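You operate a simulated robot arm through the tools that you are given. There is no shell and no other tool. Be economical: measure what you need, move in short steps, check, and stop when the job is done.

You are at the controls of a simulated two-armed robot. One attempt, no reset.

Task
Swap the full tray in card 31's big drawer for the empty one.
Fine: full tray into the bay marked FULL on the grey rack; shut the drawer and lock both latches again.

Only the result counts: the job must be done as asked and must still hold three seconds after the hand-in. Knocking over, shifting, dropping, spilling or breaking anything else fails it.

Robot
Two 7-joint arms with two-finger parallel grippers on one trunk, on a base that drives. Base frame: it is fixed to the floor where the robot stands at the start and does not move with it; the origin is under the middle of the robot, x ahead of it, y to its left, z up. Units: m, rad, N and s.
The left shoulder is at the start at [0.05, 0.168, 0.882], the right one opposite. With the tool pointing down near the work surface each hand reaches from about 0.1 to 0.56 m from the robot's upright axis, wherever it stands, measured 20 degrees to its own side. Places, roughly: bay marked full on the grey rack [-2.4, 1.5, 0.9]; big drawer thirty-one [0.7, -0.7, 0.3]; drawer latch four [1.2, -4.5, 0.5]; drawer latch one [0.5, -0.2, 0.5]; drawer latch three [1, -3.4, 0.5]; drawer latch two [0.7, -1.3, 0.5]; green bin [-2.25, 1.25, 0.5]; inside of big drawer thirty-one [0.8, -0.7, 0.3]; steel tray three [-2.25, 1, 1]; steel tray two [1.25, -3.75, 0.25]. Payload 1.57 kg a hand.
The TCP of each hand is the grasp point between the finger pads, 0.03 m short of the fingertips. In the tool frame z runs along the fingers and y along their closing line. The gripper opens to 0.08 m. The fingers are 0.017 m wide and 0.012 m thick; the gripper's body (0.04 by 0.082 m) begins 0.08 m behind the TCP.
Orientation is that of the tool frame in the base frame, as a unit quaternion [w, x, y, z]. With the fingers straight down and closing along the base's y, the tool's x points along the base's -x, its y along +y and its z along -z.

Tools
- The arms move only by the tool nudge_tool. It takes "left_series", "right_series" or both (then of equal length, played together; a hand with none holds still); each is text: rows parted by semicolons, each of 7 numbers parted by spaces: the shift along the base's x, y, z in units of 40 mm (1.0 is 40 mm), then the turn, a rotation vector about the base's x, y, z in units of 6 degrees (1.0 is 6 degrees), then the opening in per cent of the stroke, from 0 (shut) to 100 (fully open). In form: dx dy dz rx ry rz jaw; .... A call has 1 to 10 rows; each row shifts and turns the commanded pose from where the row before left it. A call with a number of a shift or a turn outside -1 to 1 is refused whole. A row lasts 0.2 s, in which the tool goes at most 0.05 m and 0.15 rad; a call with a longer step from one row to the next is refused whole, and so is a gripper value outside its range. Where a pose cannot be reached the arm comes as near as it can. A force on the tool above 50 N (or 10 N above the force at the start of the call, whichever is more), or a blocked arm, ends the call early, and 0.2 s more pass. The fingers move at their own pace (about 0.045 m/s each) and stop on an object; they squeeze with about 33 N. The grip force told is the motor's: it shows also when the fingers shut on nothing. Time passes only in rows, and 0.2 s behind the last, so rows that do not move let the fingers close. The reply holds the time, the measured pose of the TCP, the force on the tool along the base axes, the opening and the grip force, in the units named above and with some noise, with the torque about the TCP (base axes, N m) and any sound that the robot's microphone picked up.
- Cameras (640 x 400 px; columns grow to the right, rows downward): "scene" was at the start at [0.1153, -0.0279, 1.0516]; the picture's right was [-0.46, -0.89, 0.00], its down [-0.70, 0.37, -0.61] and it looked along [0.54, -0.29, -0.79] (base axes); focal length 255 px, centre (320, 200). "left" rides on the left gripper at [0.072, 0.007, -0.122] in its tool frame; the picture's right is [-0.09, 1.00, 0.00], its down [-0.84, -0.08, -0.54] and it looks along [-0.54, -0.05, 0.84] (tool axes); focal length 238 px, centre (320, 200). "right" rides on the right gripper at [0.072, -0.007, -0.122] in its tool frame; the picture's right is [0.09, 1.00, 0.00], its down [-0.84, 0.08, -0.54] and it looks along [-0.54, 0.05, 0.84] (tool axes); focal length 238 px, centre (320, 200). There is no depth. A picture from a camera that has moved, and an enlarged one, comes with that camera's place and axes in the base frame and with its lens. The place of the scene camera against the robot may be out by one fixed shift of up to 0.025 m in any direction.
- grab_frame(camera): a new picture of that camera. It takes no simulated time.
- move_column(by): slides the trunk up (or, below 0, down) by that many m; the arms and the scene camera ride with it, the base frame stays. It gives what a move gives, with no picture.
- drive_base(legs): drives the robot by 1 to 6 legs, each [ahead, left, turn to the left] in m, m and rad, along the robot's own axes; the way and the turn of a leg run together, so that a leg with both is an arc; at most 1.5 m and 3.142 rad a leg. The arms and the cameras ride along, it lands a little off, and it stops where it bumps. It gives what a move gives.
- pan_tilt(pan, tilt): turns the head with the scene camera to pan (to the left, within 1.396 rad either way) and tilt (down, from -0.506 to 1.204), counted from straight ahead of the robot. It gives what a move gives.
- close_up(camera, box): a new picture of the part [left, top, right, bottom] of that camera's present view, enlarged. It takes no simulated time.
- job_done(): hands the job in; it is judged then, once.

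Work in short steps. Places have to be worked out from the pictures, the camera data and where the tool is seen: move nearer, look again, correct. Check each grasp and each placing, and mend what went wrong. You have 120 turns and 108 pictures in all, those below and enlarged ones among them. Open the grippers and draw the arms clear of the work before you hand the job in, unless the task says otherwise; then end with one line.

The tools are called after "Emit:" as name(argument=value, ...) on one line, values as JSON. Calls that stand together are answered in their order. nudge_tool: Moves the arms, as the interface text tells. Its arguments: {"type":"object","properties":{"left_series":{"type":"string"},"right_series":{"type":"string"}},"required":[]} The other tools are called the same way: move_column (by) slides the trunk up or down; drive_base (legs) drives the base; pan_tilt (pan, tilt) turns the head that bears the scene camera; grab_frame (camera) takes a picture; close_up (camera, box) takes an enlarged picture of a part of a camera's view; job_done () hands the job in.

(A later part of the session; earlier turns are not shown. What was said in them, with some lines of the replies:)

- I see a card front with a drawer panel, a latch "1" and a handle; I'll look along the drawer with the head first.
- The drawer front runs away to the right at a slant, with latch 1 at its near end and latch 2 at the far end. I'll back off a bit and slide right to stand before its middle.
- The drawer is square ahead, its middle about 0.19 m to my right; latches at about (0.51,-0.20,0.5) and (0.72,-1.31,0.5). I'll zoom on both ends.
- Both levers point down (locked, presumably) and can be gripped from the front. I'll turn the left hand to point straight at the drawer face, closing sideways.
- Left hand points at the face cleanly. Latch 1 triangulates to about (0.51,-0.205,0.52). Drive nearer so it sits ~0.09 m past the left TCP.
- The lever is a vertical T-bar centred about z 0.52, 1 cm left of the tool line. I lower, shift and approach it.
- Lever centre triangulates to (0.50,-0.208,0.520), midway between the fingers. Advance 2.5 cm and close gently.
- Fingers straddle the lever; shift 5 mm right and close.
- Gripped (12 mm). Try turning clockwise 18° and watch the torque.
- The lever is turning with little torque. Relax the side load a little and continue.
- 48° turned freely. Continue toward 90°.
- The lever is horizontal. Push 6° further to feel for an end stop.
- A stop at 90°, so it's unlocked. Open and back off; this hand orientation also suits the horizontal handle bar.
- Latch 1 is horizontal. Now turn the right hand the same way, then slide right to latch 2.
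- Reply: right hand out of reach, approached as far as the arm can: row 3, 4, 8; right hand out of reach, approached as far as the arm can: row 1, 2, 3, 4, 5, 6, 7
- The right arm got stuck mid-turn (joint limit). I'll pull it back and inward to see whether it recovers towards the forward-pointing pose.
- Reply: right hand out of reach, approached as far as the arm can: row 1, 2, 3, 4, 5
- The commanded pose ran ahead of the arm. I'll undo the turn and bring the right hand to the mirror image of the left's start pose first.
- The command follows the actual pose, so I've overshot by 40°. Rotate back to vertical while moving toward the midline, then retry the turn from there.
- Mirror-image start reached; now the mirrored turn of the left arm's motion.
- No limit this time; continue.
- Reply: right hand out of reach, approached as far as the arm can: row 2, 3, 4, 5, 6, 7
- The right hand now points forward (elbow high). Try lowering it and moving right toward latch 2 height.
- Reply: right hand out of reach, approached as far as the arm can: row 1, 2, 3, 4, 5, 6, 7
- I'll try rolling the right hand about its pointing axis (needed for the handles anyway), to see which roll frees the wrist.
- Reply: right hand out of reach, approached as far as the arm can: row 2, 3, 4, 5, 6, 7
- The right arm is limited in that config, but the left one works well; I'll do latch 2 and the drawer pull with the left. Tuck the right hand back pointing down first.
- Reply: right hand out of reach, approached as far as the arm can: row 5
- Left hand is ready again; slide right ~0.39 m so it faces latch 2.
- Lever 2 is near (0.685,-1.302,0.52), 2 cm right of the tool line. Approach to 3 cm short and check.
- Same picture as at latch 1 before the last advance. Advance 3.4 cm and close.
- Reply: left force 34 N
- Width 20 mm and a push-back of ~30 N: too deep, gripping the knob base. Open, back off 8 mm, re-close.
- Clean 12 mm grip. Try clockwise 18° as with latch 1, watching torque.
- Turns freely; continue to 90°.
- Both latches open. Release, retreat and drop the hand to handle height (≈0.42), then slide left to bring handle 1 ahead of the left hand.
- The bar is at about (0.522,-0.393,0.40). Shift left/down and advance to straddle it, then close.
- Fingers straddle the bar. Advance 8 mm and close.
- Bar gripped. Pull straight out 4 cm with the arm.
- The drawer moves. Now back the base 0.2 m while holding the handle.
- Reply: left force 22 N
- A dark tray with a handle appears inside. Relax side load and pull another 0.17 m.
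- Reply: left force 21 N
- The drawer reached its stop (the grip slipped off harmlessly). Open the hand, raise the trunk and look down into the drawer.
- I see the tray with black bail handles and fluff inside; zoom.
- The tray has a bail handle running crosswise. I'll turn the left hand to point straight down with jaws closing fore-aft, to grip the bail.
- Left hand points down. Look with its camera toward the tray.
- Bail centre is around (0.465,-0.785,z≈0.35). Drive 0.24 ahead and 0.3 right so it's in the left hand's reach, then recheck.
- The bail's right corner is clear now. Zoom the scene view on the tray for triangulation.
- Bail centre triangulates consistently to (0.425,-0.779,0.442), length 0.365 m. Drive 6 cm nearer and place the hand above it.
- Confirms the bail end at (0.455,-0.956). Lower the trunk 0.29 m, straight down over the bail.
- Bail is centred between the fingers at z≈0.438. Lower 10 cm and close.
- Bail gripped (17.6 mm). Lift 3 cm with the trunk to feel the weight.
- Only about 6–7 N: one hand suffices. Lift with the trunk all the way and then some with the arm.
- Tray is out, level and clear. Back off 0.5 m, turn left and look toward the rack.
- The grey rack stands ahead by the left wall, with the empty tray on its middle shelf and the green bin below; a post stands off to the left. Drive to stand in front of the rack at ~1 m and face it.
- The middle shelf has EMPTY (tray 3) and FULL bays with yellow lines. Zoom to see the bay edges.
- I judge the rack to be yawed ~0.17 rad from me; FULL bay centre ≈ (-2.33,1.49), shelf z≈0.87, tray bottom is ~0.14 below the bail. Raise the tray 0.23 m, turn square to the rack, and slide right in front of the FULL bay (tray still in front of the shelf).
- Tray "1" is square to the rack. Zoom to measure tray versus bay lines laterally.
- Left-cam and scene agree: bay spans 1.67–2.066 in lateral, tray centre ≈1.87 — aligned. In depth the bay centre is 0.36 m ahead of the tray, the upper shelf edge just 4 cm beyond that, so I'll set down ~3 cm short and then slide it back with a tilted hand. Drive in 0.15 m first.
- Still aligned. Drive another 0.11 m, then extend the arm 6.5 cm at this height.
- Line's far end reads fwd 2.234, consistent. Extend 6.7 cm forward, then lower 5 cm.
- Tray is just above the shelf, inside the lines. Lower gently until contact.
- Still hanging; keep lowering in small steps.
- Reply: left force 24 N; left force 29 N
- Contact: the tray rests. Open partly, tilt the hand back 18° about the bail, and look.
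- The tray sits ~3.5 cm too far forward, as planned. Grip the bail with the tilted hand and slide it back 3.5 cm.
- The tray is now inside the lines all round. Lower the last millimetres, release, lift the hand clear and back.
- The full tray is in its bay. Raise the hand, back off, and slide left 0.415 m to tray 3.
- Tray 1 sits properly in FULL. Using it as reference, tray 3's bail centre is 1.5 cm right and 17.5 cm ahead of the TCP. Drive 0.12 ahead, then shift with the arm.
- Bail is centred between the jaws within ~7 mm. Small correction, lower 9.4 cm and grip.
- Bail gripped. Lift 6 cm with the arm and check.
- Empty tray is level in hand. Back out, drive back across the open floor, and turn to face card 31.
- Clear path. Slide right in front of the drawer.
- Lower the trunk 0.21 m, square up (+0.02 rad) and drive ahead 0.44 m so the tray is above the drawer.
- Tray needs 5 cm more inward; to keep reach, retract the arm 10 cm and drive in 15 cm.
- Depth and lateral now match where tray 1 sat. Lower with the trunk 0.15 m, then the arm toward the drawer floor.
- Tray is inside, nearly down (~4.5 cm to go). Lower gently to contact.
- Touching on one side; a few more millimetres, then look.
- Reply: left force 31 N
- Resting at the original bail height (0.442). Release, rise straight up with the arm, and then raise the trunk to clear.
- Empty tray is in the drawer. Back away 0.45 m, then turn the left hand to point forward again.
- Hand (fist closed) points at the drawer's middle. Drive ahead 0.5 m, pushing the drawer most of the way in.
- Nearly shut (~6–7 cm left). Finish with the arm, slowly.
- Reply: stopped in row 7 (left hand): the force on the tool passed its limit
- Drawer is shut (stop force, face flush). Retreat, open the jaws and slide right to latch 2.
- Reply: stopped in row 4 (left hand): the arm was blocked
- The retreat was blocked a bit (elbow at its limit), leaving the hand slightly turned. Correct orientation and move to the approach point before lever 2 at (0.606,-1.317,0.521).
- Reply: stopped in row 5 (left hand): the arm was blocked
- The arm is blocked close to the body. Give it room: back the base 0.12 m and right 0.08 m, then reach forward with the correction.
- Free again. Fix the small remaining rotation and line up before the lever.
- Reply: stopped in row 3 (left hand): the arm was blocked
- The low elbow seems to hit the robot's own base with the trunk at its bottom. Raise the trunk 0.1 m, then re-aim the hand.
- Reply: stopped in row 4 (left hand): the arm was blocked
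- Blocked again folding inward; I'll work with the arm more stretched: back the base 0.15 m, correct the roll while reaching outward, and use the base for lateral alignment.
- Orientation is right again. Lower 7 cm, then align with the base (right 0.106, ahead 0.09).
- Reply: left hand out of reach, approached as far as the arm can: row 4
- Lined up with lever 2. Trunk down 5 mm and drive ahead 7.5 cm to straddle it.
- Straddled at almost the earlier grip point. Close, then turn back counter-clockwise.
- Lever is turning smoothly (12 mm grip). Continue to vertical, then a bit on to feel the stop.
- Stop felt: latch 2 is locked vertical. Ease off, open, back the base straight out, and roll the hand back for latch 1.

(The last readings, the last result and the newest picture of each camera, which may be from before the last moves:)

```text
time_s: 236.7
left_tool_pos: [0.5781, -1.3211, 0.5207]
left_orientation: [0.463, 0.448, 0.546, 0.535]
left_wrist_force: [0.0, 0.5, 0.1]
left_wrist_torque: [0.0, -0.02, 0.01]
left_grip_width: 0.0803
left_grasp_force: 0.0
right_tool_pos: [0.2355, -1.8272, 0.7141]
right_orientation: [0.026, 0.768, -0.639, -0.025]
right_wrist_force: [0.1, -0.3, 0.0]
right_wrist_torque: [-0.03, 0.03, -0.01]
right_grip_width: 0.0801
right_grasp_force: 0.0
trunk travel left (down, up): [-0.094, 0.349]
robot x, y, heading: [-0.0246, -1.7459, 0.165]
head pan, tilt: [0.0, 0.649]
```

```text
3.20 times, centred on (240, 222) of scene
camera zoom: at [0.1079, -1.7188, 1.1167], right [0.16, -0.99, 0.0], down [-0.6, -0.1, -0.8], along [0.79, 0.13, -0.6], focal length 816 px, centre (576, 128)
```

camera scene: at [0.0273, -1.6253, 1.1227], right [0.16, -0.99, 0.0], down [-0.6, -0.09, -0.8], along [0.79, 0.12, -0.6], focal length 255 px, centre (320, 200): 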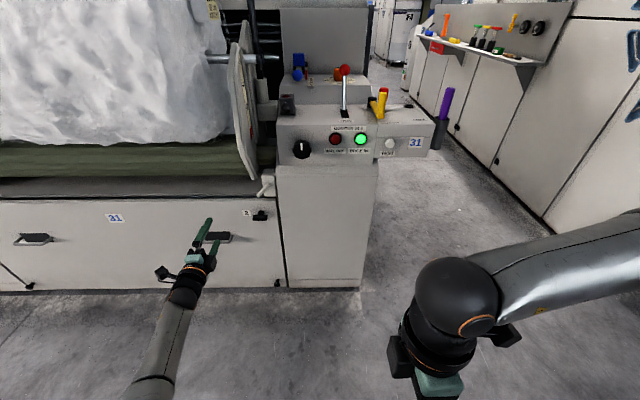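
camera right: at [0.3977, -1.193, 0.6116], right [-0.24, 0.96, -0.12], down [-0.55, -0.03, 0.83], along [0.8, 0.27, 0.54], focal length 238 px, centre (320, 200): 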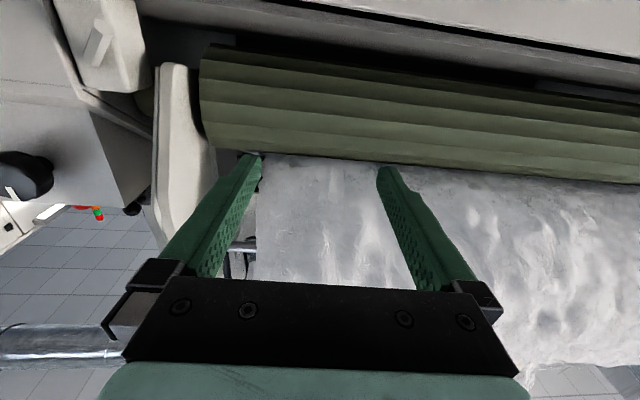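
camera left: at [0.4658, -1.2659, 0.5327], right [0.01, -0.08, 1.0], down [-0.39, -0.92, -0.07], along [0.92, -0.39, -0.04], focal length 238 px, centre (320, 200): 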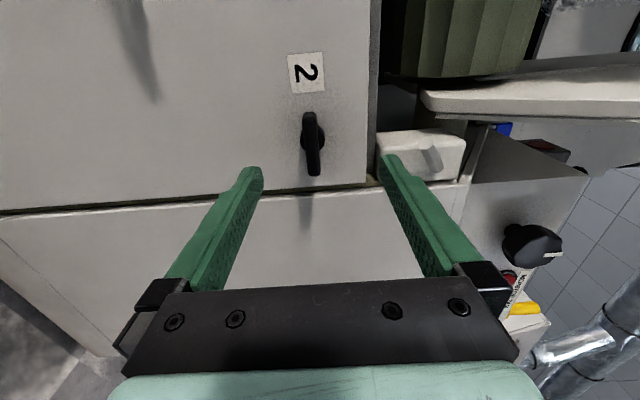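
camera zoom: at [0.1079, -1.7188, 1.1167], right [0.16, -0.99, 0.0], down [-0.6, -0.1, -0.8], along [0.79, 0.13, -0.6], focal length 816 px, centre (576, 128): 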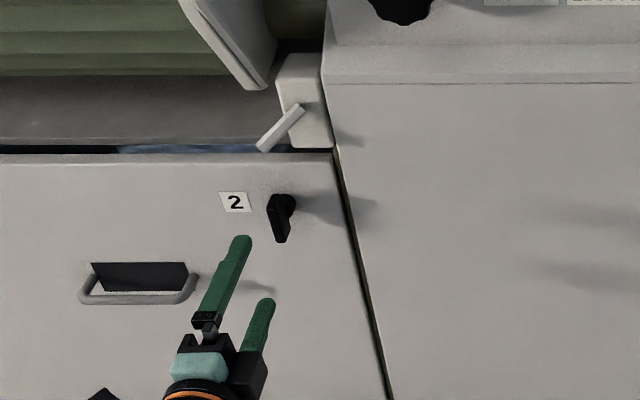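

Latch 2 stands vertical as at the start. Slide left 1.11 m to latch 1.

Emit:
drive_base(legs=[[0.0, 1.111, 0]])

Emit:
grab_frame(camera="left")

```text
time_s: 242.3
left_tool_pos: [0.3808, -0.2272, 0.5203]
left_orientation: [0.458, 0.442, 0.551, 0.54]
left_wrist_force: [0.4, -0.1, -0.1]
left_wrist_torque: [0.03, -0.01, 0.0]
left_grip_width: 0.08
left_grasp_force: 0.0
right_tool_pos: [0.0487, -0.7396, 0.7148]
right_orientation: [0.027, 0.774, -0.632, -0.024]
right_wrist_force: [0.5, 0.1, -0.1]
right_wrist_torque: [0.02, -0.01, 0.0]
right_grip_width: 0.0803
right_grasp_force: 0.0
trunk travel left (down, up): [-0.094, 0.349]
robot x, y, heading: [-0.2115, -0.6627, 0.179]
head pan, tilt: [0.0, 0.649]
```

```text
9 pictures are left
camera left: at [0.248, -0.1796, 0.5258], right [0.01, -0.06, 1.0], down [-0.37, -0.93, -0.06], along [0.93, -0.37, -0.03], focal length 238 px, centre (320, 200)
```

left: 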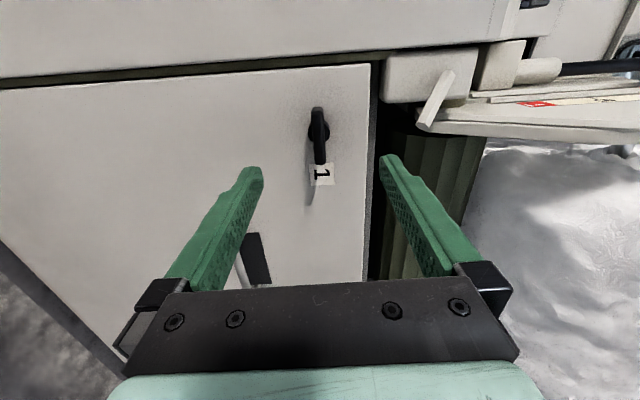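

Lever 1 reads at (0.50,-0.208,0.522), right on the tool line. Drive ahead 0.108 m to straddle it.

Emit:
drive_base(legs=[[0.107, 0, 0]])

Emit:
close_up(camera="scene", box=[140, 160, 340, 285])

```text
time_s: 243.5
left_tool_pos: [0.4851, -0.2076, 0.5216]
left_orientation: [0.458, 0.442, 0.551, 0.54]
left_wrist_force: [0.0, -0.3, 0.4]
left_wrist_torque: [0.01, 0.04, 0.05]
left_grip_width: 0.0801
left_grasp_force: 0.1
right_tool_pos: [0.1525, -0.7185, 0.7146]
right_orientation: [0.026, 0.774, -0.632, -0.023]
right_wrist_force: [0.4, -0.6, -0.1]
right_wrist_torque: [-0.03, 0.02, 0.01]
right_grip_width: 0.0802
right_grasp_force: 0.1
trunk travel left (down, up): [-0.094, 0.349]
robot x, y, heading: [-0.1077, -0.6419, 0.185]
head pan, tilt: [0.0, 0.649]
```

```text
3.20 times, centred on (240, 222) of scene
camera zoom: at [0.0228, -0.6145, 1.1167], right [0.18, -0.98, 0.0], down [-0.59, -0.11, -0.8], along [0.78, 0.14, -0.6], focal length 816 px, centre (576, 128)
```

zoom: 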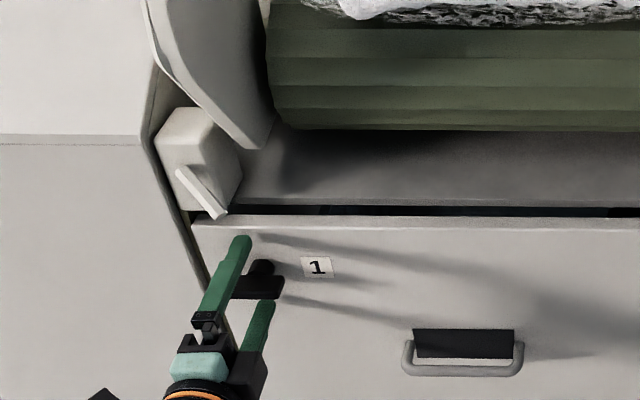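

Straddled; 6 mm further, close, and start turning counter-clockwise.

Emit:
nudge_tool(left_series="0.16 0.0 -0.03 0 0 0 100;0 0 0 0 0 0 0;0 0 0 0 0 0 0;0 0 0 0 0 0 0;0 0 0 0 0 0 0;0 0 0 0 0 0 0;0 0 0 -0.98 -0.17 0 0;0 0 0 -0.98 -0.17 0 0;0 0 0 -0.98 -0.17 0 0")

```text
time_s: 245.5
left_tool_pos: [0.4883, -0.2125, 0.5208]
left_orientation: [0.534, 0.351, 0.618, 0.459]
left_wrist_force: [-7.5, -2.7, -12.7]
left_wrist_torque: [0.1, -0.69, -0.56]
left_grip_width: 0.0119
left_grasp_force: 28.5
left hand out of reach, approached as far as the arm can: row 1
right_tool_pos: [0.1533, -0.7198, 0.7138]
right_orientation: [0.027, 0.774, -0.632, -0.025]
right_wrist_force: [1.0, 1.0, -0.2]
right_wrist_torque: [0.03, 0.02, -0.01]
right_grip_width: 0.0801
right_grasp_force: 0.0
trunk travel left (down, up): [-0.094, 0.349]
robot x, y, heading: [-0.1149, -0.6474, 0.185]
head pan, tilt: [0.0, 0.649]
```

Gripping 12 mm and turning; continue.

Emit:
nudge_tool(left_series="0 0 0 -0.98 -0.17 0 0;0 0 0 -0.98 -0.17 0 0;0 0 0 -0.98 -0.17 0 0;0 0 0 -0.98 -0.17 0 0;0 0 0 -0.98 -0.17 0 0;0 0 0 -0.98 -0.17 0 0;0 0 0 -0.98 -0.17 0 0;0 0 0 -0.98 -0.17 0 0")

Emit:
nudge_tool(left_series="0 0 0 -0.98 -0.17 0 0;0 0 0 -0.98 -0.17 0 0;0 0 0 -0.98 -0.17 0 0;0 0 0 -0.98 -0.17 0 0;0 0 0 -0.98 -0.17 0 0")

Emit:
close_up(camera="scene", box=[140, 160, 340, 285])

```text
time_s: 247.3
left_tool_pos: [0.4882, -0.2105, 0.5205]
left_orientation: [0.67, 0.076, 0.711, 0.199]
left_wrist_force: [-8.9, -3.8, -13.4]
left_wrist_torque: [0.03, -0.44, -0.62]
left_grip_width: 0.0118
left_grasp_force: 29.4
right_tool_pos: [0.1534, -0.7198, 0.7142]
right_orientation: [0.027, 0.774, -0.632, -0.025]
right_wrist_force: [-0.1, -0.2, 0.3]
right_wrist_torque: [0.05, 0.02, -0.05]
right_grip_width: 0.0801
right_grasp_force: 0.1
trunk travel left (down, up): [-0.094, 0.349]
robot x, y, heading: [-0.108, -0.6418, 0.179]
head pan, tilt: [0.0, 0.649]
```

```text
time_s: 248.5
left_tool_pos: [0.4882, -0.2096, 0.522]
left_orientation: [0.698, -0.106, 0.708, 0.016]
left_wrist_force: [-9.7, -5.0, -10.3]
left_wrist_torque: [0.57, 0.69, -0.2]
left_grip_width: 0.0143
left_grasp_force: 30.4
right_tool_pos: [0.1533, -0.7194, 0.7143]
right_orientation: [0.027, 0.775, -0.631, -0.024]
right_wrist_force: [0.0, 0.5, -0.3]
right_wrist_torque: [-0.05, 0.0, 0.02]
right_grip_width: 0.0802
right_grasp_force: 0.0
trunk travel left (down, up): [-0.094, 0.349]
robot x, y, heading: [-0.1131, -0.6441, 0.182]
head pan, tilt: [0.0, 0.649]
```

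```text
3.20 times, centred on (240, 222) of scene
camera zoom: at [0.0234, -0.6142, 1.1166], right [0.18, -0.98, 0.0], down [-0.6, -0.11, -0.8], along [0.78, 0.14, -0.61], focal length 816 px, centre (576, 128)
```

zoom: 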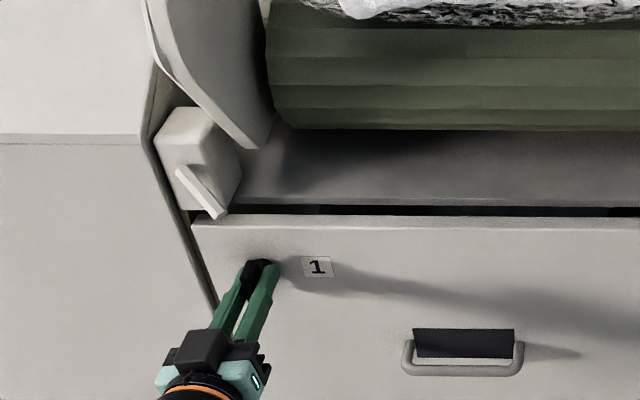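

Stop felt again: latch 1 locked. Ease off, open, and back away.

Emit:
nudge_tool(left_series="0 0 0 0.8 0.14 0 0;0 0 0 0 0 0 60;0 0 0 0 0 0 100;0 0 0 0 0 0 100")

Emit:
drive_base(legs=[[-0.4, -0.3, 0]])

Emit:
pan_tilt(pan=0.1, tilt=0.6)

Emit:
grab_frame(camera="scene")

```text
time_s: 249.5
left_tool_pos: [0.4896, -0.2104, 0.5252]
left_orientation: [0.699, -0.075, 0.71, 0.048]
left_wrist_force: [0.7, 0.8, -0.4]
left_wrist_torque: [-0.02, 0.0, -0.03]
left_grip_width: 0.0802
left_grasp_force: 0.6
right_tool_pos: [0.1526, -0.7204, 0.7135]
right_orientation: [0.027, 0.775, -0.631, -0.024]
right_wrist_force: [0.3, 0.2, -0.1]
right_wrist_torque: [-0.02, -0.05, 0.01]
right_grip_width: 0.0801
right_grasp_force: 0.1
trunk travel left (down, up): [-0.094, 0.349]
robot x, y, heading: [-0.1128, -0.641, 0.182]
head pan, tilt: [0.0, 0.649]
```

```text
time_s: 252.4
left_tool_pos: [0.1571, -0.5775, 0.5228]
left_orientation: [0.698, -0.073, 0.711, 0.044]
left_wrist_force: [0.5, -0.1, 0.4]
left_wrist_torque: [0.01, 0.03, -0.03]
left_grip_width: 0.08
left_grasp_force: 0.1
right_tool_pos: [-0.1851, -1.0837, 0.714]
right_orientation: [0.027, 0.772, -0.635, -0.025]
right_wrist_force: [0.0, -0.9, -0.3]
right_wrist_torque: [0.0, 0.0, 0.04]
right_grip_width: 0.08
right_grasp_force: 0.1
trunk travel left (down, up): [-0.094, 0.349]
robot x, y, heading: [-0.4457, -1.0082, 0.172]
head pan, tilt: [0.0, 0.649]
```

```text
time_s: 253.1
left_tool_pos: [0.1556, -0.5776, 0.5226]
left_orientation: [0.698, -0.074, 0.71, 0.045]
left_wrist_force: [-0.6, 0.2, 0.5]
left_wrist_torque: [-0.02, -0.01, 0.02]
left_grip_width: 0.08
left_grasp_force: 0.1
right_tool_pos: [-0.1846, -1.086, 0.7142]
right_orientation: [0.027, 0.772, -0.635, -0.024]
right_wrist_force: [0.3, 0.2, -0.1]
right_wrist_torque: [-0.01, 0.01, -0.01]
right_grip_width: 0.0801
right_grasp_force: 0.1
trunk travel left (down, up): [-0.094, 0.349]
robot x, y, heading: [-0.4463, -1.0041, 0.173]
head pan, tilt: [0.099, 0.6]
```

```text
6 pictures are left
camera scene: at [-0.3135, -0.9694, 1.121], right [0.27, -0.96, 0.0], down [-0.54, -0.15, -0.82], along [0.79, 0.22, -0.57], focal length 255 px, centre (320, 200)
```

scene: 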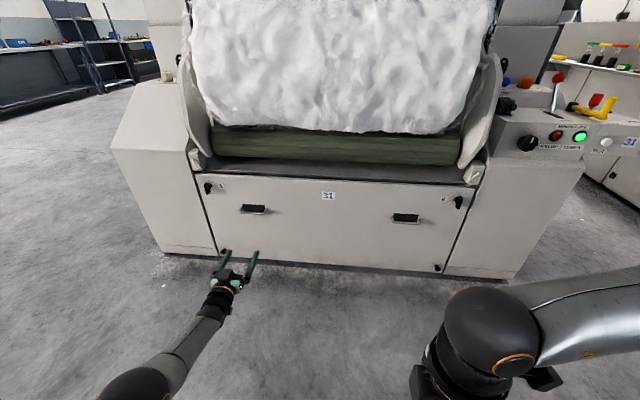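

Drawer shut; zoom once more on latch 1 to confirm both levers are vertical.

Emit:
close_up(camera="scene", box=[180, 160, 300, 235])

Emit:
close_up(camera="scene", box=[380, 160, 500, 235])

```text
5.33 times, centred on (240, 198) of scene
camera zoom: at [-0.3135, -0.9694, 1.121], right [0.27, -0.96, 0.0], down [-0.54, -0.15, -0.82], along [0.79, 0.22, -0.57], focal length 1360 px, centre (747, 213)
```

zoom: 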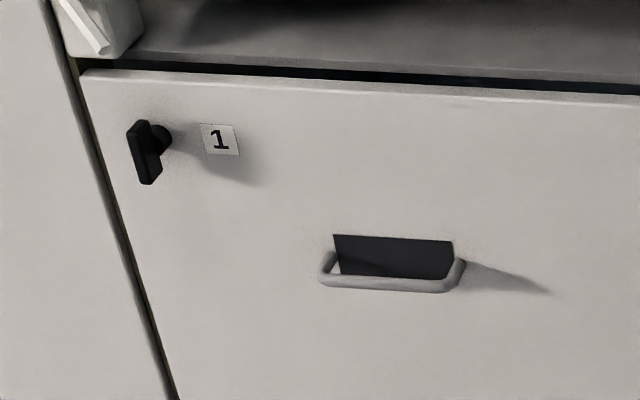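

```text
5.33 times, centred on (440, 198) of scene
camera zoom: at [-0.3135, -0.9694, 1.121], right [0.27, -0.96, 0.0], down [-0.54, -0.15, -0.82], along [0.79, 0.22, -0.57], focal length 1360 px, centre (-320, 213)
```

zoom: 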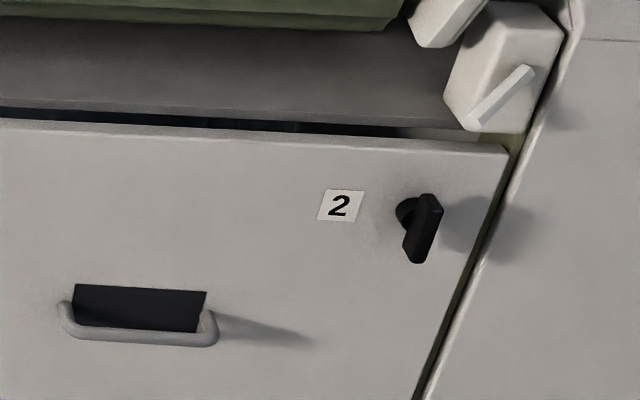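

Both levers are vertical, the drawer is flush, trays are swapped, and the hands are open and clear. Hand in.

Emit:
job_done()

```text
The job is handed in.
```

The full tray is in the FULL bay on the grey rack, the empty tray is in card 31's big drawer, and the drawer is shut with both latches turned back to locked.
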